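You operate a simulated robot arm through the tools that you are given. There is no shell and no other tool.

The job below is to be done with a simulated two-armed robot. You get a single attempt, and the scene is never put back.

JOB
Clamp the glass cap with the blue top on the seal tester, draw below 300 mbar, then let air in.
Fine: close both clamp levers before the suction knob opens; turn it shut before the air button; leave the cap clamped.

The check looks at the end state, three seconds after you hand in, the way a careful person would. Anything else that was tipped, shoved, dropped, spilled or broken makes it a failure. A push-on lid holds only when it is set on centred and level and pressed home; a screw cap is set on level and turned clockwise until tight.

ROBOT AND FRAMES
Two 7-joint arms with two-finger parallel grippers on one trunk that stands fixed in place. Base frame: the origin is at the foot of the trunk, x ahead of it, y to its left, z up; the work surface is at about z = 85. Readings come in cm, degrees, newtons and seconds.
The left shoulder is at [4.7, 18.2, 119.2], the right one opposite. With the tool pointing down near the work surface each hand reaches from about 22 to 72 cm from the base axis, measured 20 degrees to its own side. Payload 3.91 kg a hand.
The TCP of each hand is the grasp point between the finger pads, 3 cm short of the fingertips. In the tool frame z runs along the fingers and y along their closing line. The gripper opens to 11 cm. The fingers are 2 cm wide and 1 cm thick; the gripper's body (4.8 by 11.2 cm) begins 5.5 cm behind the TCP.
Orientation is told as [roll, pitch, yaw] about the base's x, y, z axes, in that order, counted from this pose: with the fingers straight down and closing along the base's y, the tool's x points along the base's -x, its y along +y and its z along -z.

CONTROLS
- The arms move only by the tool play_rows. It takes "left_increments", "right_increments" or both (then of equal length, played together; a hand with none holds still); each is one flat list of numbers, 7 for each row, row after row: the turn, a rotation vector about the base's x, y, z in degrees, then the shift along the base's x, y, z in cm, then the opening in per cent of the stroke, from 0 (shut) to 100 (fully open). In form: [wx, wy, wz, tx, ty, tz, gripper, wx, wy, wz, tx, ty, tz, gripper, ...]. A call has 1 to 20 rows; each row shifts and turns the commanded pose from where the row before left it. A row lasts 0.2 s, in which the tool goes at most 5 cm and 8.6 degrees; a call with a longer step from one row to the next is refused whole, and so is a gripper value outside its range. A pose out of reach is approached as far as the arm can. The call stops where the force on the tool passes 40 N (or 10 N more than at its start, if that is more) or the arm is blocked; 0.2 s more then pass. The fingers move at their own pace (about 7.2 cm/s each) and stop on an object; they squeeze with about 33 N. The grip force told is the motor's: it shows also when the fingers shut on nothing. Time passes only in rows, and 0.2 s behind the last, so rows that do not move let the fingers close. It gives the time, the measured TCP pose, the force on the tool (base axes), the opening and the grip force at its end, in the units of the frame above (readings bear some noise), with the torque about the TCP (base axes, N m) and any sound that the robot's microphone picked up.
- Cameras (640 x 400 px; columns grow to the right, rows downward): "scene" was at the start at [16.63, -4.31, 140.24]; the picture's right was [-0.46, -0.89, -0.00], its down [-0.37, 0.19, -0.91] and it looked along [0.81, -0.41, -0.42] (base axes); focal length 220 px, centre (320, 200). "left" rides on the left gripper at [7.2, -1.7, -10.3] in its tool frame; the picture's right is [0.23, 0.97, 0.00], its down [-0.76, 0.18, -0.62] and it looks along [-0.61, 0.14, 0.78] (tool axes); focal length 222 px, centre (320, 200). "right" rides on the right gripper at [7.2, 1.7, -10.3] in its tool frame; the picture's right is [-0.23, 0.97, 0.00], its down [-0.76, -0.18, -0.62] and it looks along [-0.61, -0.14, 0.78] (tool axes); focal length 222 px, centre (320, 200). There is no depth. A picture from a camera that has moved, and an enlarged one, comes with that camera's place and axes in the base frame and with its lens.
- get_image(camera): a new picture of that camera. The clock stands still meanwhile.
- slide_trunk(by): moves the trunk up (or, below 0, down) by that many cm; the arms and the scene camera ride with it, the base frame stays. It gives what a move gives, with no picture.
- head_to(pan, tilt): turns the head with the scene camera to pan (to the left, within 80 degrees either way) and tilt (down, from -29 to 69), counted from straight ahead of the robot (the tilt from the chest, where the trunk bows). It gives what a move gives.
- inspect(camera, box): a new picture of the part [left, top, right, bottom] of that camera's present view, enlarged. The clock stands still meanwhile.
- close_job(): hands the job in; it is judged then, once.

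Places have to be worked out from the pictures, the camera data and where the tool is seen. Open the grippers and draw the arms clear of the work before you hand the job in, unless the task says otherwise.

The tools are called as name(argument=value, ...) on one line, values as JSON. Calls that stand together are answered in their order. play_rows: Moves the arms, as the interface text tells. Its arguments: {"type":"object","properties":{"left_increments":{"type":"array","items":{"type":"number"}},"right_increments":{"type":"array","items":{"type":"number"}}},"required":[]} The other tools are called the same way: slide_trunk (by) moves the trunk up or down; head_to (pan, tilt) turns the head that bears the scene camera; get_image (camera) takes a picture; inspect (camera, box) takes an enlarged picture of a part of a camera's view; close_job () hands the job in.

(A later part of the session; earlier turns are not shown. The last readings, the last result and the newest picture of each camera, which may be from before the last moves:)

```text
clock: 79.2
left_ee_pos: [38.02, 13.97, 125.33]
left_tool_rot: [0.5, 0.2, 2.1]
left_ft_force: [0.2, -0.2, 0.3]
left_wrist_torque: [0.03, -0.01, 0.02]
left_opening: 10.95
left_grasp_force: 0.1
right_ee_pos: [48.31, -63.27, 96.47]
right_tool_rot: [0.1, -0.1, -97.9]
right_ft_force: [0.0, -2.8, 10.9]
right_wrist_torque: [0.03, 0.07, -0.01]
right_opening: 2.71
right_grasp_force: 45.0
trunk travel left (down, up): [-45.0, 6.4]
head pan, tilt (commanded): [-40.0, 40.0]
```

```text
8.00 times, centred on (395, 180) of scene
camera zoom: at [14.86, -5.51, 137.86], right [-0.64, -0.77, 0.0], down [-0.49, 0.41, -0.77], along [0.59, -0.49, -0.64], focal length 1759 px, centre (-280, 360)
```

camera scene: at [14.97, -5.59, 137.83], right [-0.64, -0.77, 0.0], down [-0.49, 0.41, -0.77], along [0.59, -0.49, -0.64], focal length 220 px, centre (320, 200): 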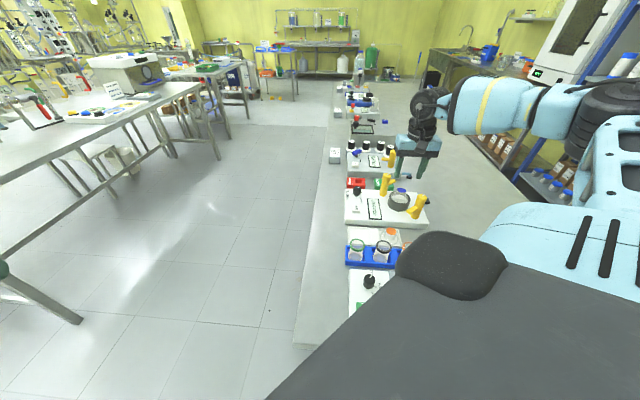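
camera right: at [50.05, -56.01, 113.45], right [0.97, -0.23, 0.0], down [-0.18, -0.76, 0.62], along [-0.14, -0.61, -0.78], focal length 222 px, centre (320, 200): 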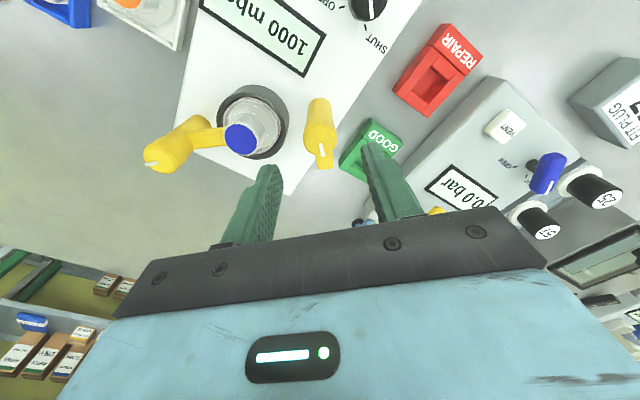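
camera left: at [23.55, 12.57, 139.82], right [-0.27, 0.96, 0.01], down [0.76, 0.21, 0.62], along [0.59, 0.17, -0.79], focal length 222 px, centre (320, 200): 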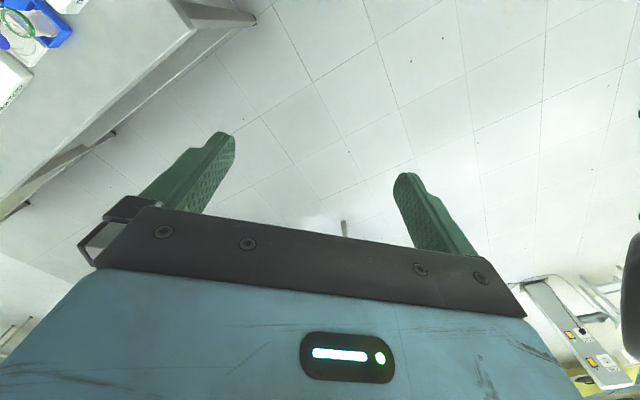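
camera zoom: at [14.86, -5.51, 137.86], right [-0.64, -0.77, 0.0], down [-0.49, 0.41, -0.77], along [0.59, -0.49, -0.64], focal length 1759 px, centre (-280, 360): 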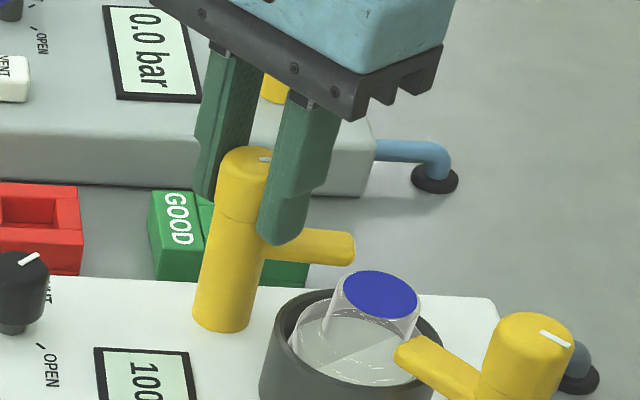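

Halfway and the loads are small. I go on in smaller steps as the arm comes over the collar.

play_rows(right_increments=[0, 0, -5, 0, 0, 0.05, 0, 0, 0, -5, 0, 0, 0, 0, 0, 0, -5, 0, 0, 0, 0, 0, 0, -5, 0, 0, 0, 0])

inspect(camera="scene", box=[370, 165, 425, 210])

```text
clock: 80.2
left_ee_pos: [38.16, 13.86, 125.26]
left_tool_rot: [0.5, 0.2, 2.0]
left_ft_force: [-0.3, 0.1, -0.3]
left_wrist_torque: [0.01, 0.02, -0.01]
left_opening: 10.98
left_grasp_force: 0.0
right_ee_pos: [48.37, -63.21, 96.55]
right_tool_rot: [0.1, -0.2, -117.8]
right_ft_force: [3.5, -7.2, 13.1]
right_wrist_torque: [-0.69, 0.18, 0.0]
right_opening: 2.72
right_grasp_force: 45.1
trunk travel left (down, up): [-45.0, 6.4]
head pan, tilt (commanded): [-40.0, 40.0]
```

```text
8.89 times, centred on (398, 188) of scene
camera zoom: at [14.89, -5.53, 137.85], right [-0.64, -0.77, 0.0], down [-0.49, 0.41, -0.77], along [0.59, -0.49, -0.64], focal length 1955 px, centre (-369, 311)
```

zoom: 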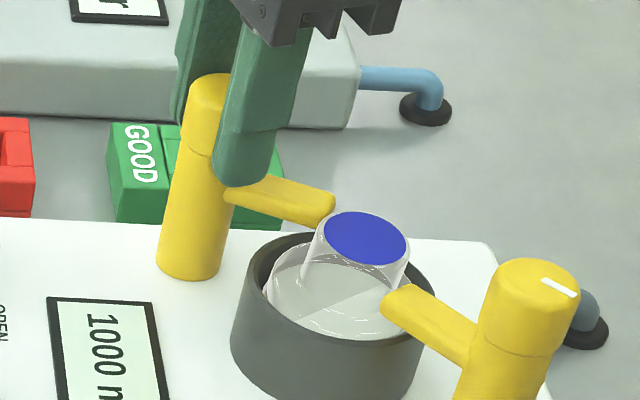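

About 25° remain. I ease the upward load and finish in small steps.

play_rows(right_increments=[0, 0, -4, 0, -0.05, 0.08, 0, 0, 0, -4, 0, 0, 0, 0, 0, 0, -4, 0, 0, 0, 0])

inspect(camera="scene", box=[375, 170, 425, 210])

```text
clock: 81.0
left_ee_pos: [38.25, 13.84, 125.16]
left_tool_rot: [0.7, 0.3, 2.0]
left_ft_force: [-0.5, -0.6, 0.2]
left_wrist_torque: [-0.01, 0.0, 0.03]
left_opening: 11.0
left_grasp_force: 0.0
right_ee_pos: [48.27, -63.31, 96.44]
right_tool_rot: [-0.2, 0.0, -129.6]
right_ft_force: [3.1, -3.1, 7.0]
right_wrist_torque: [-0.29, 0.2, 0.01]
right_opening: 2.73
right_grasp_force: 44.7
trunk travel left (down, up): [-45.0, 6.4]
head pan, tilt (commanded): [-40.0, 40.0]
```

```text
10.00 times, centred on (400, 190) of scene
camera zoom: at [14.93, -5.54, 137.84], right [-0.64, -0.77, 0.0], down [-0.49, 0.41, -0.77], along [0.59, -0.49, -0.64], focal length 2199 px, centre (-480, 300)
```

zoom: 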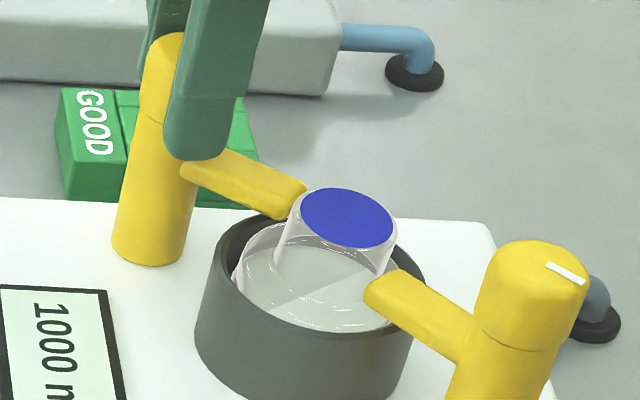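

Thirteen degrees to go and the cap is undisturbed. I finish the turn to the stop.

play_rows(right_increments=[0, 0, -4, 0, 0, 0, 0, 0, 0, -4, 0, 0, 0, 0, 0, 0, -3, 0, 0, 0, 0, 0, 0, 0, 0, 0, 0, 0])

inspect(camera="scene", box=[375, 170, 425, 210])

```text
clock: 82.0
left_ee_pos: [38.25, 13.92, 125.33]
left_tool_rot: [0.6, 0.3, 1.9]
left_ft_force: [0.2, 0.4, -0.4]
left_wrist_torque: [0.0, 0.03, 0.01]
left_opening: 11.0
left_grasp_force: 0.0
right_ee_pos: [48.32, -63.25, 96.56]
right_tool_rot: [-0.2, 0.0, -140.6]
right_ft_force: [4.5, 4.9, -0.7]
right_wrist_torque: [0.31, -0.4, 0.0]
right_opening: 2.68
right_grasp_force: 45.9
trunk travel left (down, up): [-45.0, 6.4]
head pan, tilt (commanded): [-40.0, 40.0]
```

```text
10.00 times, centred on (400, 190) of scene
camera zoom: at [15.01, -5.51, 137.83], right [-0.64, -0.77, 0.0], down [-0.49, 0.41, -0.77], along [0.59, -0.49, -0.64], focal length 2199 px, centre (-480, 300)
```

zoom: 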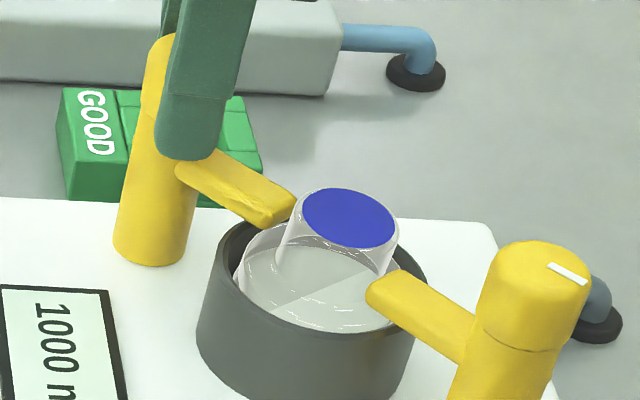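

88° done with no stop torque yet; a few degrees more.

play_rows(right_increments=[0, 0, -2, 0, 0, 0, 0, 0, 0, -2, 0, 0, 0, 0, 0, 0, -1, 0, 0, 0, 0, 0, 0, 0, 0, 0, 0, 0])

inspect(camera="scene", box=[375, 170, 425, 210])

```text
clock: 83.0
left_ee_pos: [38.19, 13.95, 125.2]
left_tool_rot: [0.5, 0.3, 2.0]
left_ft_force: [0.2, 0.1, -0.5]
left_wrist_torque: [-0.01, -0.02, -0.02]
left_opening: 11.02
left_grasp_force: 0.0
right_ee_pos: [48.2, -63.26, 96.47]
right_tool_rot: [-0.1, -0.2, -145.6]
right_ft_force: [0.1, 9.1, -3.7]
right_wrist_torque: [-0.04, 0.44, 0.44]
right_opening: 2.73
right_grasp_force: 45.3
trunk travel left (down, up): [-45.0, 6.4]
head pan, tilt (commanded): [-40.0, 40.0]
```

```text
10.00 times, centred on (400, 190) of scene
camera zoom: at [14.98, -5.48, 137.83], right [-0.64, -0.77, 0.0], down [-0.49, 0.41, -0.77], along [0.59, -0.49, -0.64], focal length 2199 px, centre (-480, 300)
```

zoom: 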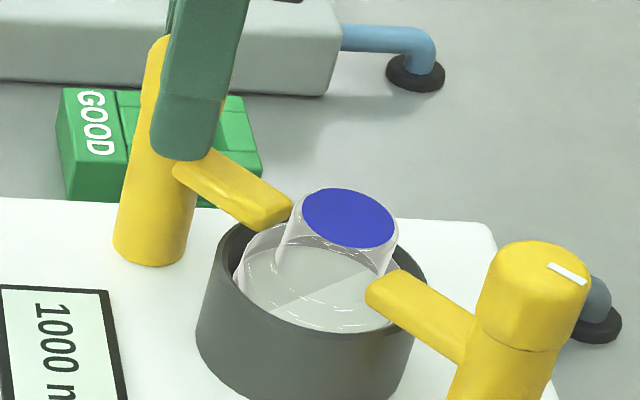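

The stop torque of 0.44 N m shows: the far lever is closed too. I open the fingers and rise clear.

play_rows(right_increments=[0, 0, 0, 0, 0, 0, 40, 0, 0, 0, 0, 0, 0, 50, 0, 0, 0, 0, 0, 1.5, 50, 0, 0, 0, 0, 0, 2.5, 50, 0, 0, 0, 0, 0, 2.5, 50])

get_image(camera="right")

inspect(camera="scene", box=[375, 170, 425, 210])

```text
clock: 84.2
left_ee_pos: [38.14, 13.91, 125.28]
left_tool_rot: [0.5, 0.3, 2.0]
left_ft_force: [-0.2, 0.3, 0.5]
left_wrist_torque: [0.0, 0.04, 0.0]
left_opening: 11.0
left_grasp_force: 0.0
right_ee_pos: [48.14, -63.2, 102.91]
right_tool_rot: [0.0, -0.1, -145.7]
right_ft_force: [0.2, 0.2, -0.3]
right_wrist_torque: [-0.03, 0.01, -0.01]
right_opening: 5.5
right_grasp_force: 0.1
trunk travel left (down, up): [-45.0, 6.4]
head pan, tilt (commanded): [-40.0, 40.0]
```

```text
taken
camera right: at [55.12, -60.6, 113.36], right [0.36, -0.93, 0.0], down [-0.73, -0.28, 0.62], along [-0.58, -0.23, -0.78], focal length 222 px, centre (320, 200)
```

right: 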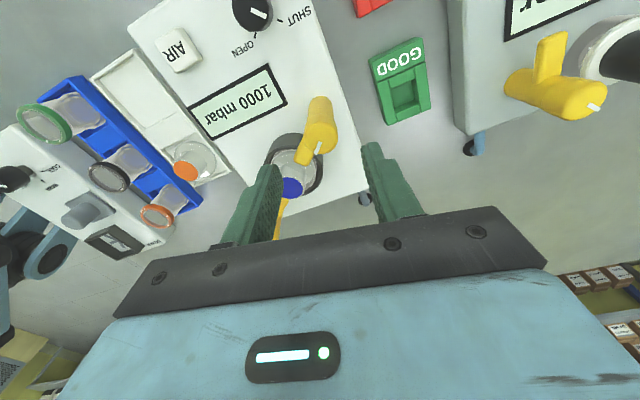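

```text
10.00 times, centred on (400, 190) of scene
camera zoom: at [14.91, -5.55, 137.85], right [-0.64, -0.77, 0.0], down [-0.49, 0.41, -0.77], along [0.59, -0.49, -0.64], focal length 2199 px, centre (-480, 300)
```

zoom: 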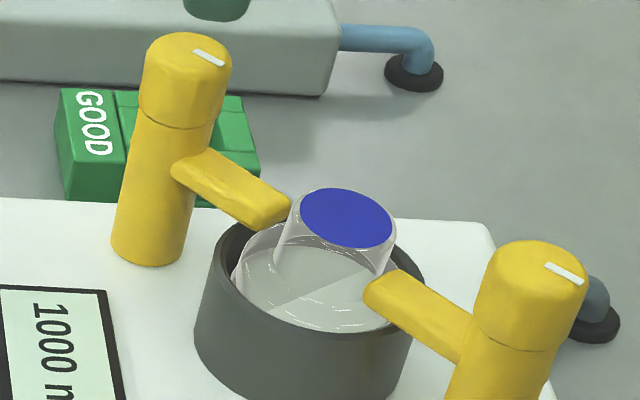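

Both levers are closed over the flange. Next is the suction knob near [53.5, -55]; I move above it while turning back to yaw -52, staying high.

play_rows(right_increments=[0, 0, 7.8, 0.3, 0.68, 0, 50, 0, 0, 7.8, 0.3, 0.68, 0, 50, 0, 0, 7.8, 0.3, 0.68, 0, 50, 0, 0, 7.8, 0.3, 0.68, 0, 50, 0, 0, 7.8, 0.3, 0.68, 0, 50, 0, 0, 7.8, 0.3, 0.68, 0, 50, 0, 0, 7.8, 0.3, 0.68, 0, 50, 0, 0, 7.8, 0.3, 0.68, 0, 50, 0, 0, 7.8, 0.3, 0.68, 0, 50, 0, 0, 7.8, 0.3, 0.68, 0, 50, 0, 0, 7.8, 0.3, 0.68, 0, 50, 0, 0, 7.8, 0.3, 0.68, 0, 50])

get_image(camera="right")

get_image(camera="scene")

```text
clock: 86.8
left_ee_pos: [38.2, 13.96, 125.17]
left_tool_rot: [0.6, 0.2, 2.0]
left_ft_force: [1.0, 0.7, 0.6]
left_wrist_torque: [-0.01, -0.01, 0.0]
left_opening: 10.99
left_grasp_force: 0.1
right_ee_pos: [51.92, -55.12, 103.11]
right_tool_rot: [-0.1, -0.1, -51.9]
right_ft_force: [0.2, -0.3, 0.3]
right_wrist_torque: [0.0, 0.03, 0.0]
right_opening: 5.48
right_grasp_force: 0.0
trunk travel left (down, up): [-45.0, 6.4]
head pan, tilt (commanded): [-40.0, 40.0]
```

```text
taken
camera right: at [48.76, -48.34, 113.45], right [0.91, 0.42, 0.0], down [0.33, -0.71, 0.62], along [0.26, -0.57, -0.78], focal length 222 px, centre (320, 200)
```

right: 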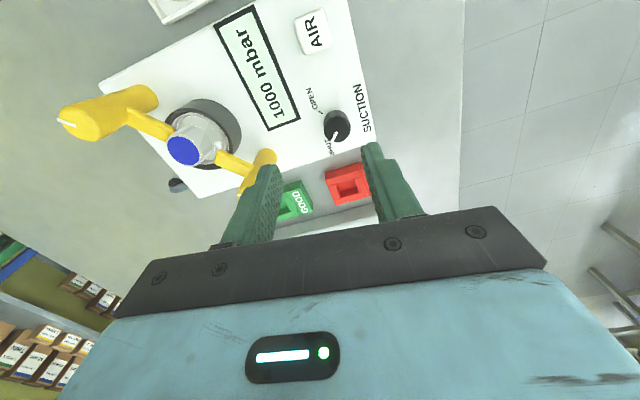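

```text
taken
camera scene: at [14.95, -5.55, 137.84], right [-0.64, -0.77, 0.0], down [-0.49, 0.41, -0.77], along [0.59, -0.49, -0.64], focal length 220 px, centre (320, 200)
```

scene: 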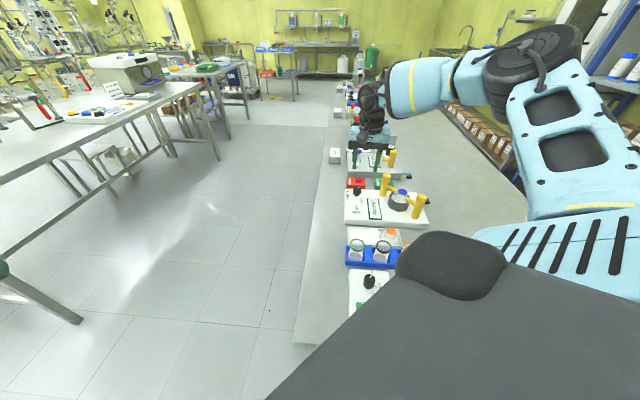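

I zoom in on the knob and its scale.

inspect(camera="right", box=[285, 70, 395, 160])

inspect(camera="scene", box=[340, 170, 400, 222])

inspect(camera="right", box=[50, 70, 290, 210])

```text
4.44 times, centred on (340, 115) of right
camera zoom: at [48.76, -48.34, 113.45], right [0.91, 0.42, 0.0], down [0.33, -0.71, 0.62], along [0.26, -0.57, -0.78], focal length 987 px, centre (231, 578)
```

zoom: 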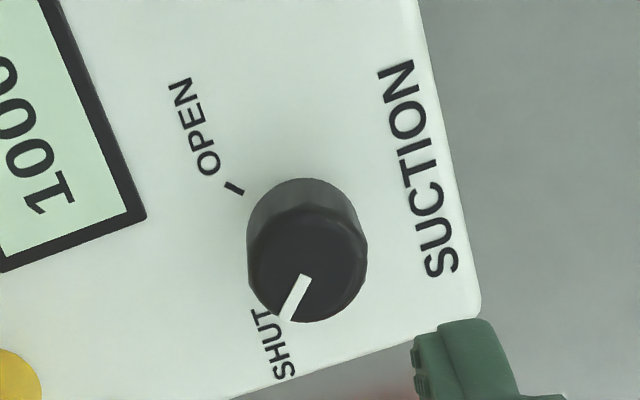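

```text
7.69 times, centred on (370, 196) of scene
camera zoom: at [14.95, -5.55, 137.84], right [-0.64, -0.77, 0.0], down [-0.49, 0.41, -0.77], along [0.59, -0.49, -0.64], focal length 1692 px, centre (-65, 231)
```

zoom: 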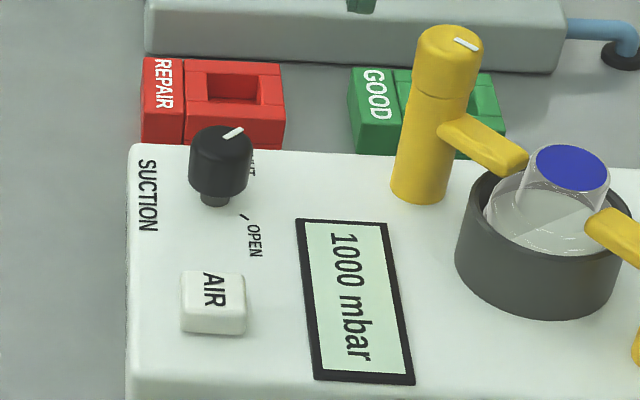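

```text
2.67 times, centred on (170, 140) of right
camera zoom: at [48.76, -48.34, 113.45], right [0.91, 0.42, 0.0], down [0.33, -0.71, 0.62], along [0.26, -0.57, -0.78], focal length 592 px, centre (720, 360)
```

zoom: 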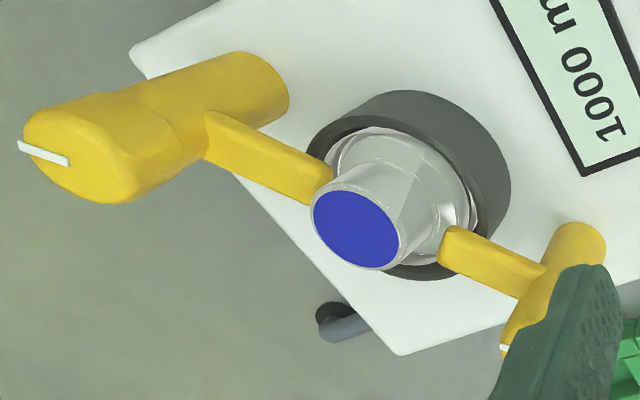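

The knob's head is at about [54.0, -55.4], top z 90.9, 2.7 cm across; its pointer is at SHUT (-88°) and OPEN lies a quarter turn clockwise at about 183°. I come down to just above it and check reach and alignment.

play_rows(right_increments=[0, 0, 0, 0.7, -0.1, -2.5, 46, 0, 0, 0, 0.7, -0.1, -2.5, 46, 0, 0, 0, 0.68, -0.08, -2.5, 46, 0, 0, 0, 0, 0, -1, 46, 0, 0, 0, 0, 0, 0, 46])

inspect(camera="right", box=[235, 80, 415, 210])

inspect(camera="scene", box=[335, 160, 405, 222])

```text
clock: 88.0
left_ee_pos: [38.13, 13.88, 125.26]
left_tool_rot: [0.6, 0.3, 2.0]
left_ft_force: [-0.1, 0.3, 0.5]
left_wrist_torque: [-0.01, 0.01, 0.0]
left_opening: 11.01
left_grasp_force: 0.0
right_ee_pos: [54.16, -55.66, 94.41]
right_tool_rot: [-0.1, -0.1, -52.1]
right_ft_force: [0.3, 0.2, 0.3]
right_wrist_torque: [0.0, -0.02, 0.01]
right_opening: 5.07
right_grasp_force: 0.0
trunk travel left (down, up): [-45.0, 6.4]
head pan, tilt (commanded): [-40.0, 40.0]
```

```text
3.08 times, centred on (325, 145) of right
camera zoom: at [50.99, -48.93, 104.76], right [0.91, 0.42, 0.0], down [0.33, -0.71, 0.62], along [0.26, -0.57, -0.78], focal length 684 px, centre (305, 369)
```

zoom: 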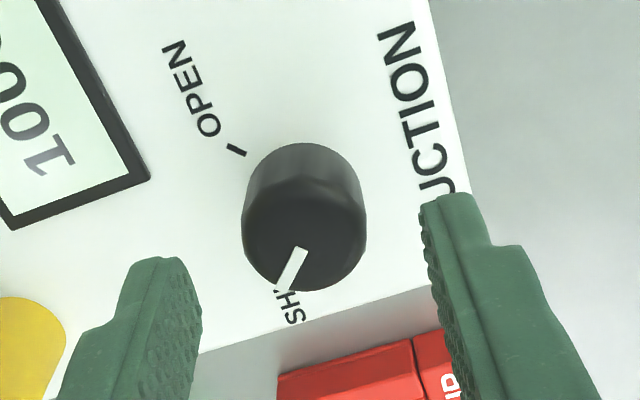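

```text
6.45 times, centred on (370, 191) of scene
camera zoom: at [14.95, -5.57, 137.84], right [-0.64, -0.77, 0.0], down [-0.49, 0.41, -0.77], along [0.59, -0.49, -0.64], focal length 1419 px, centre (-3, 258)
```

zoom: 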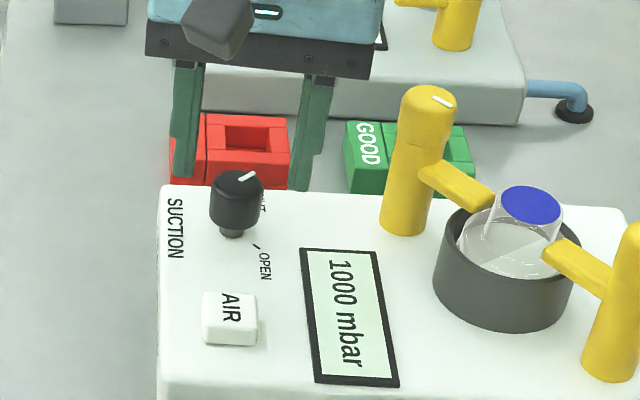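

Aligned to within 0.15 cm. Before gripping I test that the quarter turn is reachable here: first toward -97, then -142, with open fingers above the knob.

play_rows(right_increments=[0, 0, -7.5, -0.05, 0.12, 0, 46, 0, 0, -7.5, 0, 0, 0, 46, 0, 0, -7.5, 0, 0, 0, 46, 0, 0, -7.5, 0, 0, 0, 46, 0, 0, -7.5, 0, 0, 0, 46, 0, 0, -7.5, 0, 0, 0, 46])

play_rows(right_increments=[0, 0, -7.5, 0, 0, 0, 46, 0, 0, -7.5, 0, 0, 0, 46, 0, 0, -7.5, 0, 0, 0, 46, 0, 0, -7.5, 0, 0, 0, 46, 0, 0, -7.5, 0, 0, 0, 46, 0, 0, -7.5, 0, 0, 0, 46])

```text
clock: 89.4
left_ee_pos: [38.12, 14.0, 125.23]
left_tool_rot: [0.6, 0.4, 2.0]
left_ft_force: [0.7, 1.3, -0.3]
left_wrist_torque: [-0.01, -0.02, 0.0]
left_opening: 10.99
left_grasp_force: 0.2
right_ee_pos: [53.99, -55.37, 94.58]
right_tool_rot: [-0.1, 0.0, -97.2]
right_ft_force: [0.5, 1.0, 0.4]
right_wrist_torque: [0.03, -0.03, 0.0]
right_opening: 5.07
right_grasp_force: 0.2
trunk travel left (down, up): [-45.0, 6.4]
head pan, tilt (commanded): [-40.0, 40.0]
```

```text
clock: 90.8
left_ee_pos: [38.14, 13.88, 125.17]
left_tool_rot: [0.6, 0.4, 2.0]
left_ft_force: [-0.2, 0.5, -0.6]
left_wrist_torque: [-0.02, -0.02, -0.01]
left_opening: 11.01
left_grasp_force: 0.1
right_ee_pos: [53.85, -55.45, 94.45]
right_tool_rot: [0.0, -0.1, -142.2]
right_ft_force: [0.2, -1.1, 0.3]
right_wrist_torque: [-0.02, -0.01, -0.03]
right_opening: 5.09
right_grasp_force: 0.1
trunk travel left (down, up): [-45.0, 6.4]
head pan, tilt (commanded): [-40.0, 40.0]
```

The full quarter turn is reachable. From this angle I check the knob's alignment and view the display.

inspect(camera="right", box=[235, 80, 415, 210])

inspect(camera="scene", box=[335, 160, 405, 222])

```text
3.08 times, centred on (325, 145) of right
camera zoom: at [60.7, -52.42, 104.85], right [0.42, -0.91, 0.0], down [-0.71, -0.33, 0.62], along [-0.57, -0.26, -0.78], focal length 684 px, centre (305, 369)
```

zoom: 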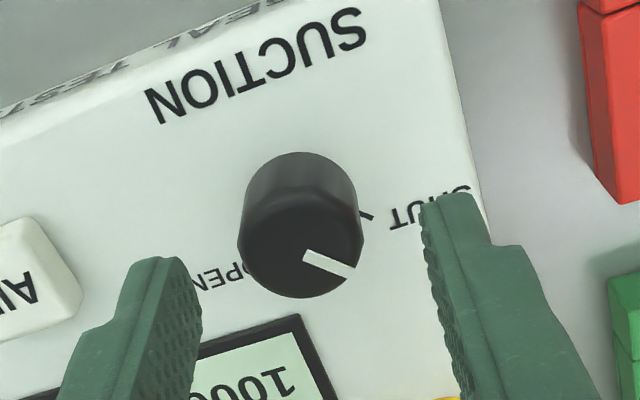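

```text
6.45 times, centred on (370, 191) of scene
camera zoom: at [14.94, -5.57, 137.84], right [-0.64, -0.77, 0.0], down [-0.49, 0.41, -0.77], along [0.59, -0.49, -0.64], focal length 1419 px, centre (-3, 258)
```

zoom: 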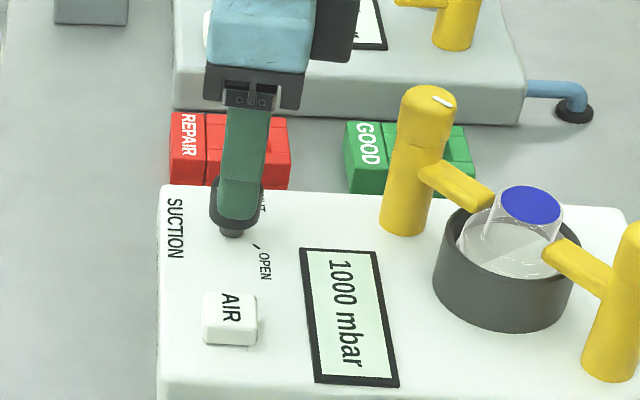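

Alignment is good here too. I turn back to yaw -48, then lower around the knob's head.

play_rows(right_increments=[0, 0, 7.85, 0, 0, 0, 46, 0, 0, 7.85, 0, 0, 0, 46, 0, 0, 7.85, 0, 0, 0, 46, 0, 0, 7.85, 0, 0, 0, 46, 0, 0, 7.85, 0, 0, 0, 46, 0, 0, 7.85, 0, 0, 0, 46, 0, 0, 7.85, 0, 0, 0, 46, 0, 0, 7.85, 0, 0, 0, 46, 0, 0, 7.85, 0, 0, 0, 46, 0, 0, 7.85, 0, 0, 0, 46, 0, 0, 7.85, 0, 0, 0, 46, 0, 0, 7.85, 0, 0, 0, 46, 0, 0, 0, 0, 0, 0, 46])

inspect(camera="right", box=[235, 80, 415, 210])

```text
clock: 93.6
left_ee_pos: [38.19, 13.81, 125.15]
left_tool_rot: [0.6, 0.3, 2.0]
left_ft_force: [-0.1, 0.1, 0.2]
left_wrist_torque: [0.0, 0.0, -0.01]
left_opening: 11.0
left_grasp_force: 0.1
right_ee_pos: [53.87, -55.39, 94.53]
right_tool_rot: [-0.2, 0.0, -47.7]
right_ft_force: [0.2, -0.2, -0.9]
right_wrist_torque: [-0.01, 0.02, 0.02]
right_opening: 5.05
right_grasp_force: 0.2
trunk travel left (down, up): [-45.0, 6.4]
head pan, tilt (commanded): [-40.0, 40.0]
```

```text
3.08 times, centred on (325, 145) of right
camera zoom: at [50.32, -48.99, 104.87], right [0.87, 0.49, 0.0], down [0.38, -0.68, 0.62], along [0.3, -0.55, -0.78], focal length 684 px, centre (305, 369)
```

zoom: 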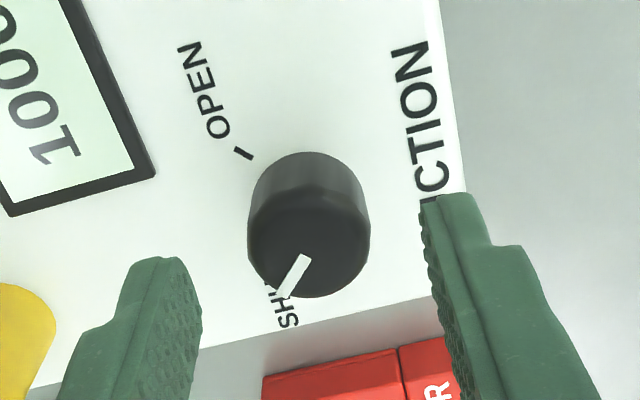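

A small correction of [0.13, -0.07] and down to z 91.4 around the knob.

play_rows(right_increments=[0, 0, 0, 0.13, -0.07, -0.8, 46, 0, 0, 0, 0, 0, -1.2, 46, 0, 0, 0, 0, 0, -0.7, 46, 0, 0, 0, 0, 0, -0.4, 46, 0, 0, 0, 0, 0, 0, 46])

inspect(camera="right", box=[235, 100, 415, 230])

inspect(camera="scene", box=[335, 160, 405, 222])

```text
clock: 94.8
left_ee_pos: [38.1, 13.86, 125.22]
left_tool_rot: [0.6, 0.3, 2.0]
left_ft_force: [0.1, -1.0, 0.9]
left_wrist_torque: [-0.03, 0.01, -0.01]
left_opening: 11.02
left_grasp_force: 0.0
right_ee_pos: [54.01, -55.49, 91.4]
right_tool_rot: [-0.1, 0.0, -47.9]
right_ft_force: [-0.4, -0.3, 0.0]
right_wrist_torque: [0.02, 0.02, -0.01]
right_opening: 5.05
right_grasp_force: 0.1
trunk travel left (down, up): [-45.0, 6.4]
head pan, tilt (commanded): [-40.0, 40.0]
```

```text
3.08 times, centred on (325, 165) of right
camera zoom: at [50.43, -49.02, 101.85], right [0.87, 0.48, 0.0], down [0.38, -0.68, 0.62], along [0.3, -0.55, -0.78], focal length 684 px, centre (305, 308)
```

zoom: 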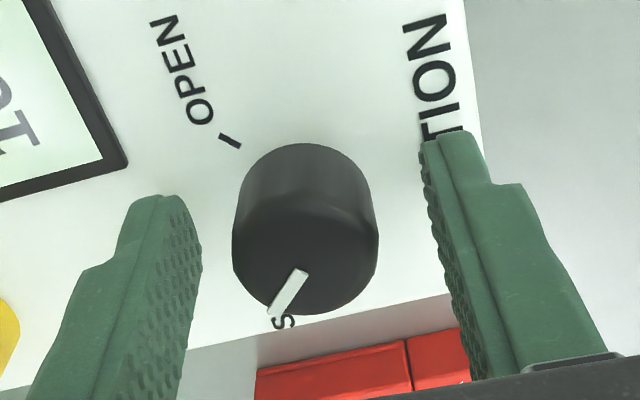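

```text
6.45 times, centred on (370, 191) of scene
camera zoom: at [14.93, -5.57, 137.84], right [-0.64, -0.77, 0.0], down [-0.49, 0.41, -0.77], along [0.59, -0.49, -0.64], focal length 1419 px, centre (-3, 258)
```

zoom: 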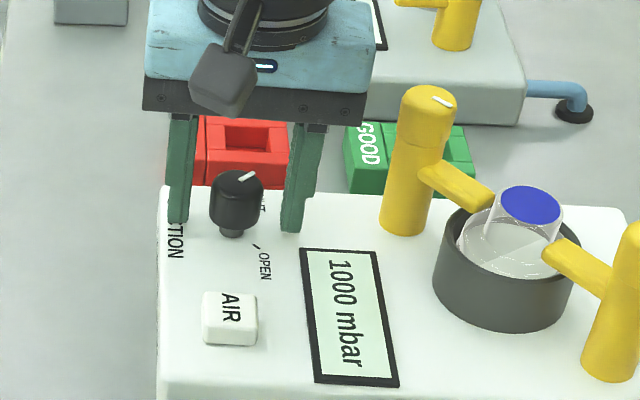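

The fingers straddle the knob cleanly; both levers are closed. I grip the knob.

play_rows(right_increments=[0, 0, 0, 0, 0, 0, 30, 0, 0, 0, 0, 0, 0, 15, 0, 0, 0, 0, 0, 0, 0, 0, 0, 0, 0, 0, 0, 0, 0, 0, 0, 0, 0, 0, 0])

inspect(camera="scene", box=[335, 160, 405, 222])

```text
clock: 96.0
left_ee_pos: [38.13, 13.88, 125.29]
left_tool_rot: [0.6, 0.3, 1.9]
left_ft_force: [-0.9, 0.0, 0.0]
left_wrist_torque: [0.02, 0.0, 0.01]
left_opening: 11.04
left_grasp_force: 0.0
right_ee_pos: [54.12, -55.41, 91.37]
right_tool_rot: [-0.1, 0.1, -47.8]
right_ft_force: [0.9, 2.6, -1.9]
right_wrist_torque: [-0.05, -0.16, -0.04]
right_opening: 2.74
right_grasp_force: 45.1
trunk travel left (down, up): [-45.0, 6.4]
head pan, tilt (commanded): [-40.0, 40.0]
```

```text
6.45 times, centred on (370, 191) of scene
camera zoom: at [14.97, -5.56, 137.84], right [-0.64, -0.77, 0.0], down [-0.49, 0.41, -0.77], along [0.59, -0.49, -0.64], focal length 1419 px, centre (-3, 258)
```

zoom: 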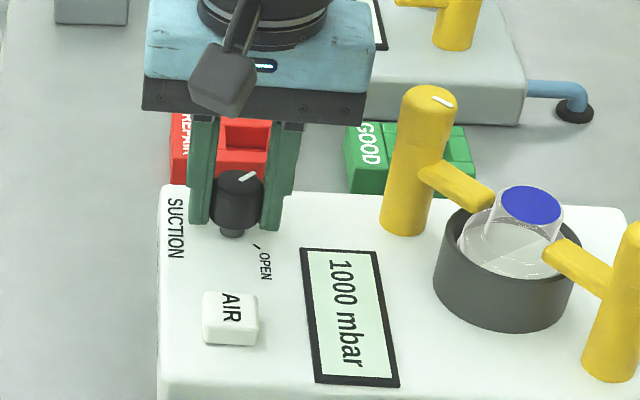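

The knob is held, and the display shows 1000 mbar. I turn clockwise toward OPEN.

play_rows(right_increments=[0, 0, -6, 0, 0, 0, 0, 0, 0, -6, 0, 0, 0, 0, 0, 0, -6, 0, 0, 0, 0, 0, 0, -6, 0, 0, 0, 0, 0, 0, -6, 0, 0, 0, 0])

inspect(camera="scene", box=[335, 160, 405, 222])

```text
clock: 97.2
left_ee_pos: [37.99, 13.92, 125.33]
left_tool_rot: [0.5, 0.2, 2.0]
left_ft_force: [0.0, 0.0, 0.1]
left_wrist_torque: [0.01, 0.01, 0.01]
left_opening: 11.04
left_grasp_force: 0.1
right_ee_pos: [53.9, -55.56, 91.42]
right_tool_rot: [0.0, 0.0, -77.9]
right_ft_force: [-3.7, 2.7, 4.9]
right_wrist_torque: [0.56, 0.13, 0.03]
right_opening: 2.74
right_grasp_force: 44.7
trunk travel left (down, up): [-45.0, 6.4]
head pan, tilt (commanded): [-40.0, 40.0]
```

```text
6.45 times, centred on (370, 191) of scene
camera zoom: at [14.85, -5.5, 137.85], right [-0.64, -0.77, 0.0], down [-0.49, 0.41, -0.77], along [0.59, -0.49, -0.64], focal length 1419 px, centre (-3, 258)
```

zoom: 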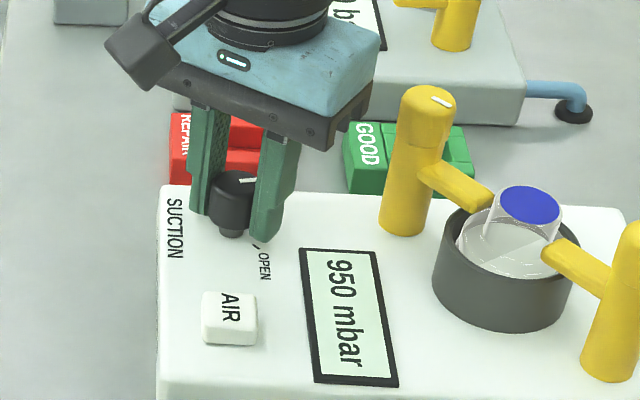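

The display already fell to 950 mbar, so suction has begun. I turn the rest of the way to OPEN.

play_rows(right_increments=[0, 0, -6, 0, 0, 0, 0, 0, 0, -6, 0, 0, 0, 0, 0, 0, -6, 0, 0, 0, 0, 0, 0, -6, 0, 0, 0, 0, 0, 0, -6, 0, 0, 0, 0, 0, 0, -6, 0, 0, 0, 0, 0, 0, -6, 0, 0, 0, 0, 0, 0, -6, 0, 0, 0, 0])

inspect(camera="scene", box=[335, 160, 405, 222])

```text
clock: 99.0
left_ee_pos: [37.89, 13.91, 125.32]
left_tool_rot: [0.5, 0.3, 2.0]
left_ft_force: [-0.1, -0.4, -0.7]
left_wrist_torque: [-0.03, 0.03, 0.01]
left_opening: 11.0
left_grasp_force: 0.0
right_ee_pos: [53.88, -55.41, 91.51]
right_tool_rot: [-0.1, -0.2, -126.0]
right_ft_force: [-11.2, -1.3, 7.5]
right_wrist_torque: [0.35, -0.02, 0.01]
right_opening: 2.75
right_grasp_force: 45.0
trunk travel left (down, up): [-45.0, 6.4]
head pan, tilt (commanded): [-40.0, 40.0]
```

```text
6.45 times, centred on (370, 191) of scene
camera zoom: at [14.73, -5.53, 137.87], right [-0.64, -0.77, 0.0], down [-0.49, 0.41, -0.77], along [0.59, -0.49, -0.64], focal length 1419 px, centre (-3, 258)
```

zoom: 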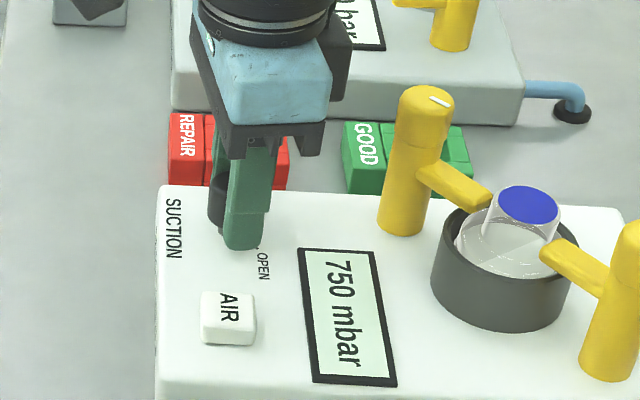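

750 mbar and falling: the seal holds. I turn the last 10° to OPEN and wait.

play_rows(right_increments=[0, 0, -5, 0.05, 0, 0, 0, 0, 0, -5, 0, 0, 0, 0, 0, 0, 0, 0, 0, 0, 0, 0, 0, 0, 0, 0, 0, 0, 0, 0, 0, 0, 0, 0, 0])

inspect(camera="scene", box=[335, 160, 405, 222])

```text
clock: 100.2
left_ee_pos: [37.95, 13.99, 125.25]
left_tool_rot: [0.5, 0.2, 2.0]
left_ft_force: [-0.4, 0.0, -0.4]
left_wrist_torque: [-0.01, 0.05, 0.0]
left_opening: 10.98
left_grasp_force: 0.0
right_ee_pos: [53.85, -55.43, 91.42]
right_tool_rot: [0.0, -0.2, -135.9]
right_ft_force: [-16.8, 1.9, 7.5]
right_wrist_torque: [-0.14, 0.56, 0.01]
right_opening: 2.74
right_grasp_force: 45.1
trunk travel left (down, up): [-45.0, 6.4]
head pan, tilt (commanded): [-40.0, 40.0]
```

```text
6.45 times, centred on (370, 191) of scene
camera zoom: at [14.68, -5.49, 137.87], right [-0.64, -0.77, 0.0], down [-0.49, 0.41, -0.77], along [0.59, -0.49, -0.64], focal length 1419 px, centre (-3, 258)
```

zoom: 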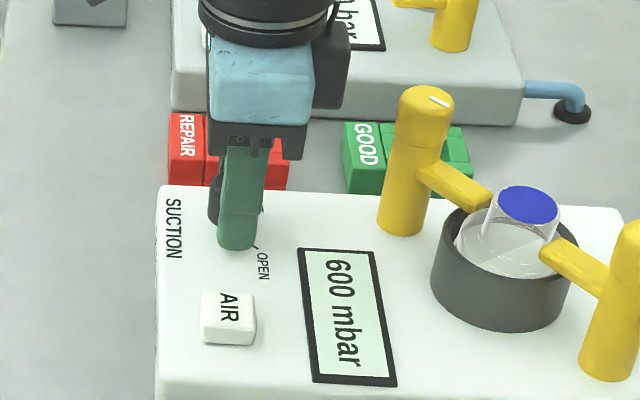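

600 mbar at about 125 mbar per second. I relieve the sideways load and wait three seconds more.

play_rows(right_increments=[0, 0, 0, -0.12, 0, 0.05, 0, 0, 0, 0, 0, 0, 0, 0, 0, 0, 0, 0, 0, 0, 0, 0, 0, 0, 0, 0, 0, 0, 0, 0, 0, 0, 0, 0, 0, 0, 0, 0, 0, 0, 0, 0, 0, 0, 0, 0, 0, 0, 0, 0, 0, 0, 0, 0, 0, 0, 0, 0, 0, 0, 0, 0, 0, 0, 0, 0, 0, 0, 0, 0, 0, 0, 0, 0, 0, 0, 0, 0, 0, 0, 0, 0, 0, 0, 0, 0, 0, 0, 0, 0, 0, 0, 0, 0, 0, 0, 0, 0])

inspect(camera="scene", box=[335, 160, 405, 222])

```text
clock: 103.2
left_ee_pos: [37.94, 14.03, 125.21]
left_tool_rot: [0.5, 0.3, 2.0]
left_ft_force: [0.3, 0.3, 0.1]
left_wrist_torque: [0.0, -0.03, 0.04]
left_opening: 10.99
left_grasp_force: 0.1
right_ee_pos: [53.89, -55.59, 91.44]
right_tool_rot: [-0.2, 0.0, -135.9]
right_ft_force: [-10.9, 12.3, -3.5]
right_wrist_torque: [0.59, -0.05, 0.03]
right_opening: 2.76
right_grasp_force: 44.9
trunk travel left (down, up): [-45.0, 6.4]
head pan, tilt (commanded): [-40.0, 40.0]
```

```text
6.45 times, centred on (370, 191) of scene
camera zoom: at [14.83, -5.45, 137.85], right [-0.64, -0.77, 0.0], down [-0.49, 0.41, -0.77], along [0.59, -0.49, -0.64], focal length 1419 px, centre (-3, 258)
```

zoom: 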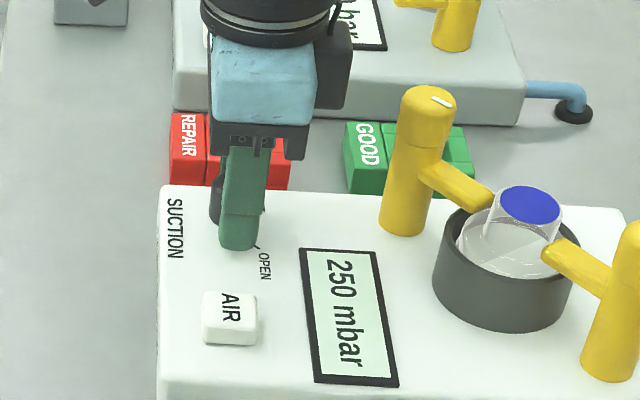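

250 mbar, below 300. I now turn the knob back counter-clockwise to SHUT, first easing the side load.

play_rows(right_increments=[0, 0, 0, -0.06, 0.1, 0, 0, 0, 0, 6, 0, 0, 0, 0, 0, 0, 6, 0, 0, 0, 0, 0, 0, 6, 0, 0, 0, 0, 0, 0, 6, 0, 0, 0, 0, 0, 0, 6, 0, 0, 0, 0, 0, 0, 6, 0, 0, 0, 0, 0, 0, 6, 0, 0, 0, 0])

inspect(camera="scene", box=[335, 160, 405, 222])

```text
clock: 105.0
left_ee_pos: [38.01, 13.83, 125.17]
left_tool_rot: [0.6, 0.3, 2.0]
left_ft_force: [0.4, 0.1, -0.5]
left_wrist_torque: [0.02, 0.02, 0.0]
left_opening: 10.99
left_grasp_force: 0.1
right_ee_pos: [53.97, -55.5, 91.44]
right_tool_rot: [0.0, 0.0, -93.8]
right_ft_force: [-5.7, -4.0, 2.0]
right_wrist_torque: [0.15, 0.25, 0.0]
right_opening: 2.74
right_grasp_force: 44.8
trunk travel left (down, up): [-45.0, 6.4]
head pan, tilt (commanded): [-40.0, 40.0]
```

```text
6.45 times, centred on (370, 191) of scene
camera zoom: at [14.85, -5.61, 137.86], right [-0.64, -0.77, 0.0], down [-0.49, 0.41, -0.77], along [0.59, -0.49, -0.64], focal length 1419 px, centre (-3, 258)
```

zoom: 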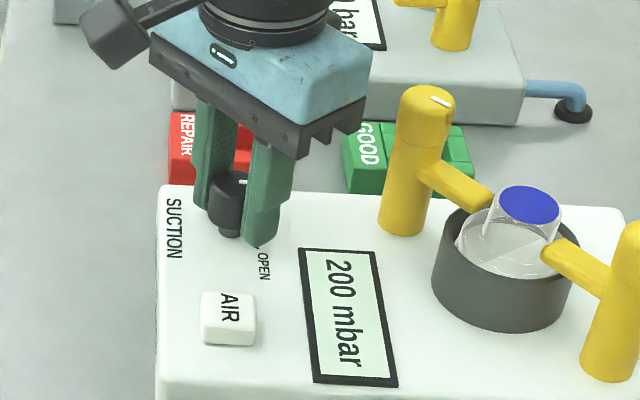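

200 mbar. I turn the remaining part back to SHUT.

play_rows(right_increments=[0, 0, 6, 0, 0, 0, 0, 0, 0, 6, 0, 0, 0, 0, 0, 0, 6, 0, 0, 0, 0, 0, 0, 6, 0, 0, 0, 0, 0, 0, 6, 0, 0, 0, 0, 0, 0, 6, 0, 0, 0, 0, 0, 0, 6, 0, 0, 0, 0, 0, 0, 3, 0, 0, 0, 0])

inspect(camera="scene", box=[335, 160, 405, 222])

```text
clock: 106.8
left_ee_pos: [38.27, 13.71, 125.21]
left_tool_rot: [0.6, 0.3, 1.9]
left_ft_force: [-0.7, 0.4, -0.4]
left_wrist_torque: [0.0, 0.0, -0.03]
left_opening: 11.0
left_grasp_force: 0.0
right_ee_pos: [54.14, -55.52, 91.45]
right_tool_rot: [0.0, 0.0, -48.8]
right_ft_force: [9.8, -15.6, 7.7]
right_wrist_torque: [0.12, 0.1, 0.04]
right_opening: 2.72
right_grasp_force: 45.4
trunk travel left (down, up): [-45.0, 6.4]
head pan, tilt (commanded): [-40.0, 40.0]
```

```text
6.45 times, centred on (370, 191) of scene
camera zoom: at [15.0, -5.72, 137.84], right [-0.64, -0.77, 0.0], down [-0.49, 0.41, -0.77], along [0.59, -0.49, -0.64], focal length 1419 px, centre (-3, 258)
```

zoom: 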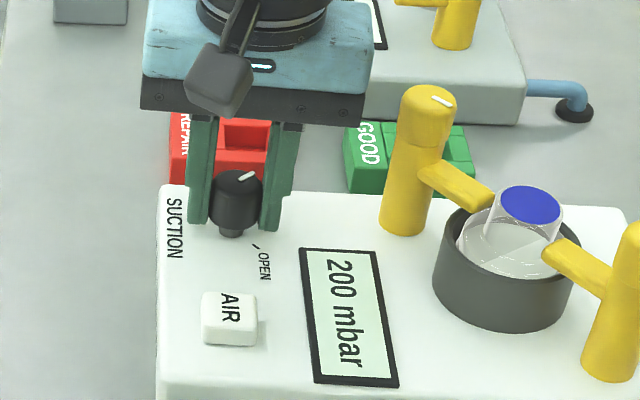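

The pointer is back where it started and the pressure holds at 200. I ease the side load and turn a few degrees further to make sure it's against the SHUT stop.

play_rows(right_increments=[0, 0, 0, 0.07, -0.12, 0.05, 0, 0, 0, 2, 0, 0, 0, 0, 0, 0, 2, 0, 0, 0, 0, 0, 0, 0, 0, 0, 0, 0])

inspect(camera="scene", box=[335, 160, 405, 222])

```text
clock: 107.8
left_ee_pos: [38.16, 13.81, 125.18]
left_tool_rot: [0.6, 0.4, 1.9]
left_ft_force: [0.0, -0.1, -1.0]
left_wrist_torque: [0.02, -0.01, 0.01]
left_opening: 11.01
left_grasp_force: 0.0
right_ee_pos: [54.15, -55.46, 91.5]
right_tool_rot: [0.1, 0.0, -44.8]
right_ft_force: [8.8, -5.8, 7.2]
right_wrist_torque: [0.28, 0.12, -0.33]
right_opening: 2.73
right_grasp_force: 44.7
trunk travel left (down, up): [-45.0, 6.4]
head pan, tilt (commanded): [-40.0, 40.0]
```

```text
6.45 times, centred on (370, 191) of scene
camera zoom: at [14.99, -5.58, 137.84], right [-0.64, -0.77, 0.0], down [-0.49, 0.41, -0.77], along [0.59, -0.49, -0.64], focal length 1419 px, centre (-3, 258)
```

zoom: 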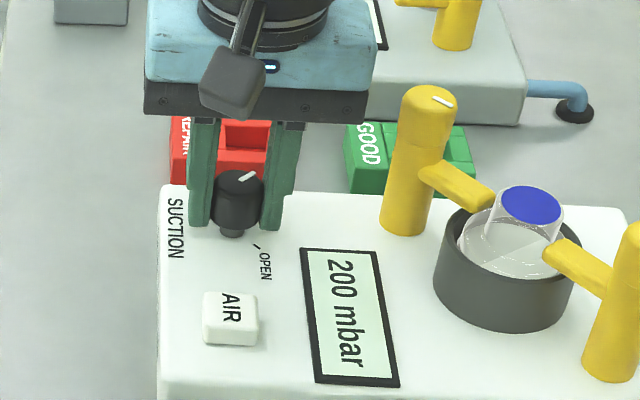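

A stop torque of -0.33 N m: the knob is fully shut. I open the fingers and rise.

play_rows(right_increments=[0, 0, 0, 0, 0, 0, 36, 0, 0, 0, 0, 0, 0, 46, 0, 0, 0, 0, 0, 1, 46, 0, 0, 0, 0, 0, 2, 46, 0, 0, 0, 0, 0, 3, 46, 0, 0, 0, 0, 0, 2, 0, 0, 0, 0, 0, 0, 0, 0])

get_image(camera="right")

inspect(camera="scene", box=[335, 160, 405, 222])

```text
clock: 109.4
left_ee_pos: [38.0, 13.73, 125.31]
left_tool_rot: [0.7, 0.3, 2.0]
left_ft_force: [-0.2, 0.5, -0.2]
left_wrist_torque: [-0.01, -0.01, 0.02]
left_opening: 11.02
left_grasp_force: 0.1
right_ee_pos: [54.23, -55.49, 99.49]
right_tool_rot: [-0.1, 0.1, -44.8]
right_ft_force: [0.3, 0.1, 0.6]
right_wrist_torque: [0.03, 0.01, -0.01]
right_opening: 0.0
right_grasp_force: 33.9
trunk travel left (down, up): [-45.0, 6.4]
head pan, tilt (commanded): [-40.0, 40.0]
```

```text
taken
camera right: at [50.19, -49.24, 109.88], right [0.85, 0.53, 0.0], down [0.42, -0.66, 0.62], along [0.33, -0.53, -0.78], focal length 222 px, centre (320, 200)
```

right: 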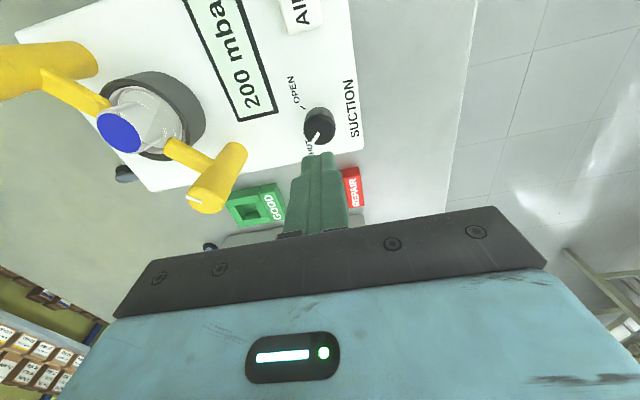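

```text
6.45 times, centred on (370, 191) of scene
camera zoom: at [14.96, -5.58, 137.83], right [-0.64, -0.77, 0.0], down [-0.49, 0.41, -0.77], along [0.59, -0.49, -0.64], focal length 1419 px, centre (-3, 258)
```

zoom: 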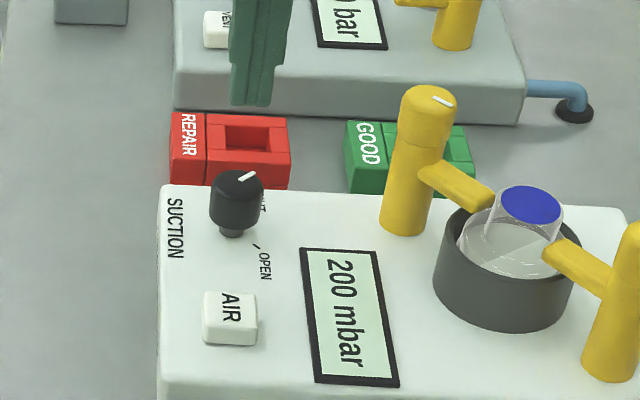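

The knob's pointer is at SHUT, the display still shows 200 mbar. With fingers closed I move above the AIR button near [48.6, -49.5].

play_rows(right_increments=[0, 0, 0, -1.9, 2, 0, 0, 0, 0, 0, -1.9, 2, -0.7, 0, 0, 0, 0, -1.83, 2, -0.8, 0, 0, 0, 0, 0, 0, 0, 0])

get_image(camera="right")

inspect(camera="right", box=[250, 70, 400, 180])

inspect(camera="scene", box=[340, 175, 395, 222])

```text
clock: 110.4
left_ee_pos: [38.21, 13.88, 125.33]
left_tool_rot: [0.6, 0.2, 2.0]
left_ft_force: [-0.3, -0.4, -0.4]
left_wrist_torque: [-0.01, -0.01, 0.0]
left_opening: 10.98
left_grasp_force: 0.1
right_ee_pos: [48.18, -49.71, 97.86]
right_tool_rot: [-0.2, 0.0, -44.9]
right_ft_force: [-0.2, -0.4, -1.2]
right_wrist_torque: [-0.02, 0.01, 0.0]
right_opening: 0.0
right_grasp_force: 33.1
trunk travel left (down, up): [-45.0, 6.4]
head pan, tilt (commanded): [-40.0, 40.0]
```

```text
taken
camera right: at [44.33, -43.44, 108.26], right [0.85, 0.53, 0.0], down [0.41, -0.66, 0.62], along [0.33, -0.53, -0.78], focal length 222 px, centre (320, 200)
```

right: 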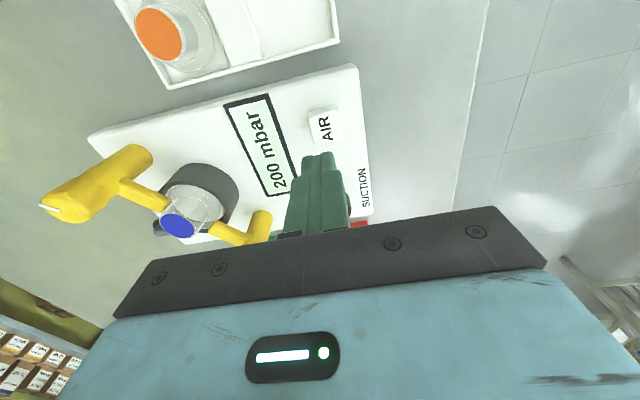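

```text
3.64 times, centred on (325, 125) of right
camera zoom: at [44.33, -43.44, 108.26], right [0.85, 0.53, 0.0], down [0.41, -0.66, 0.62], along [0.33, -0.53, -0.78], focal length 808 px, centre (302, 473)
```

zoom: 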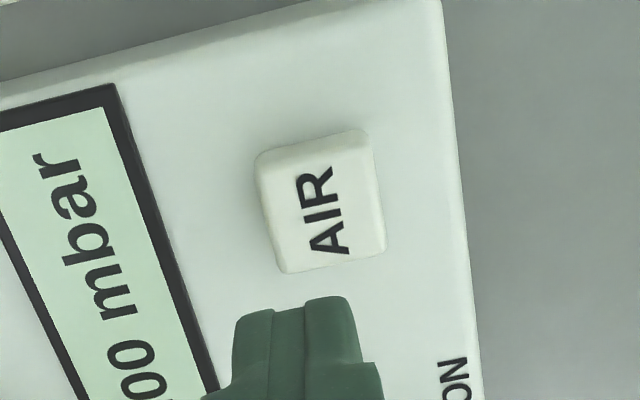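

```text
8.51 times, centred on (368, 198) of scene
camera zoom: at [14.96, -5.57, 137.84], right [-0.64, -0.77, 0.0], down [-0.49, 0.41, -0.77], along [0.59, -0.49, -0.64], focal length 1871 px, centre (-84, 213)
```

zoom: 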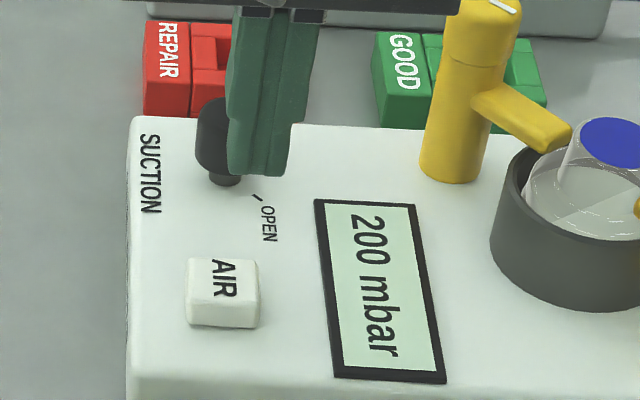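

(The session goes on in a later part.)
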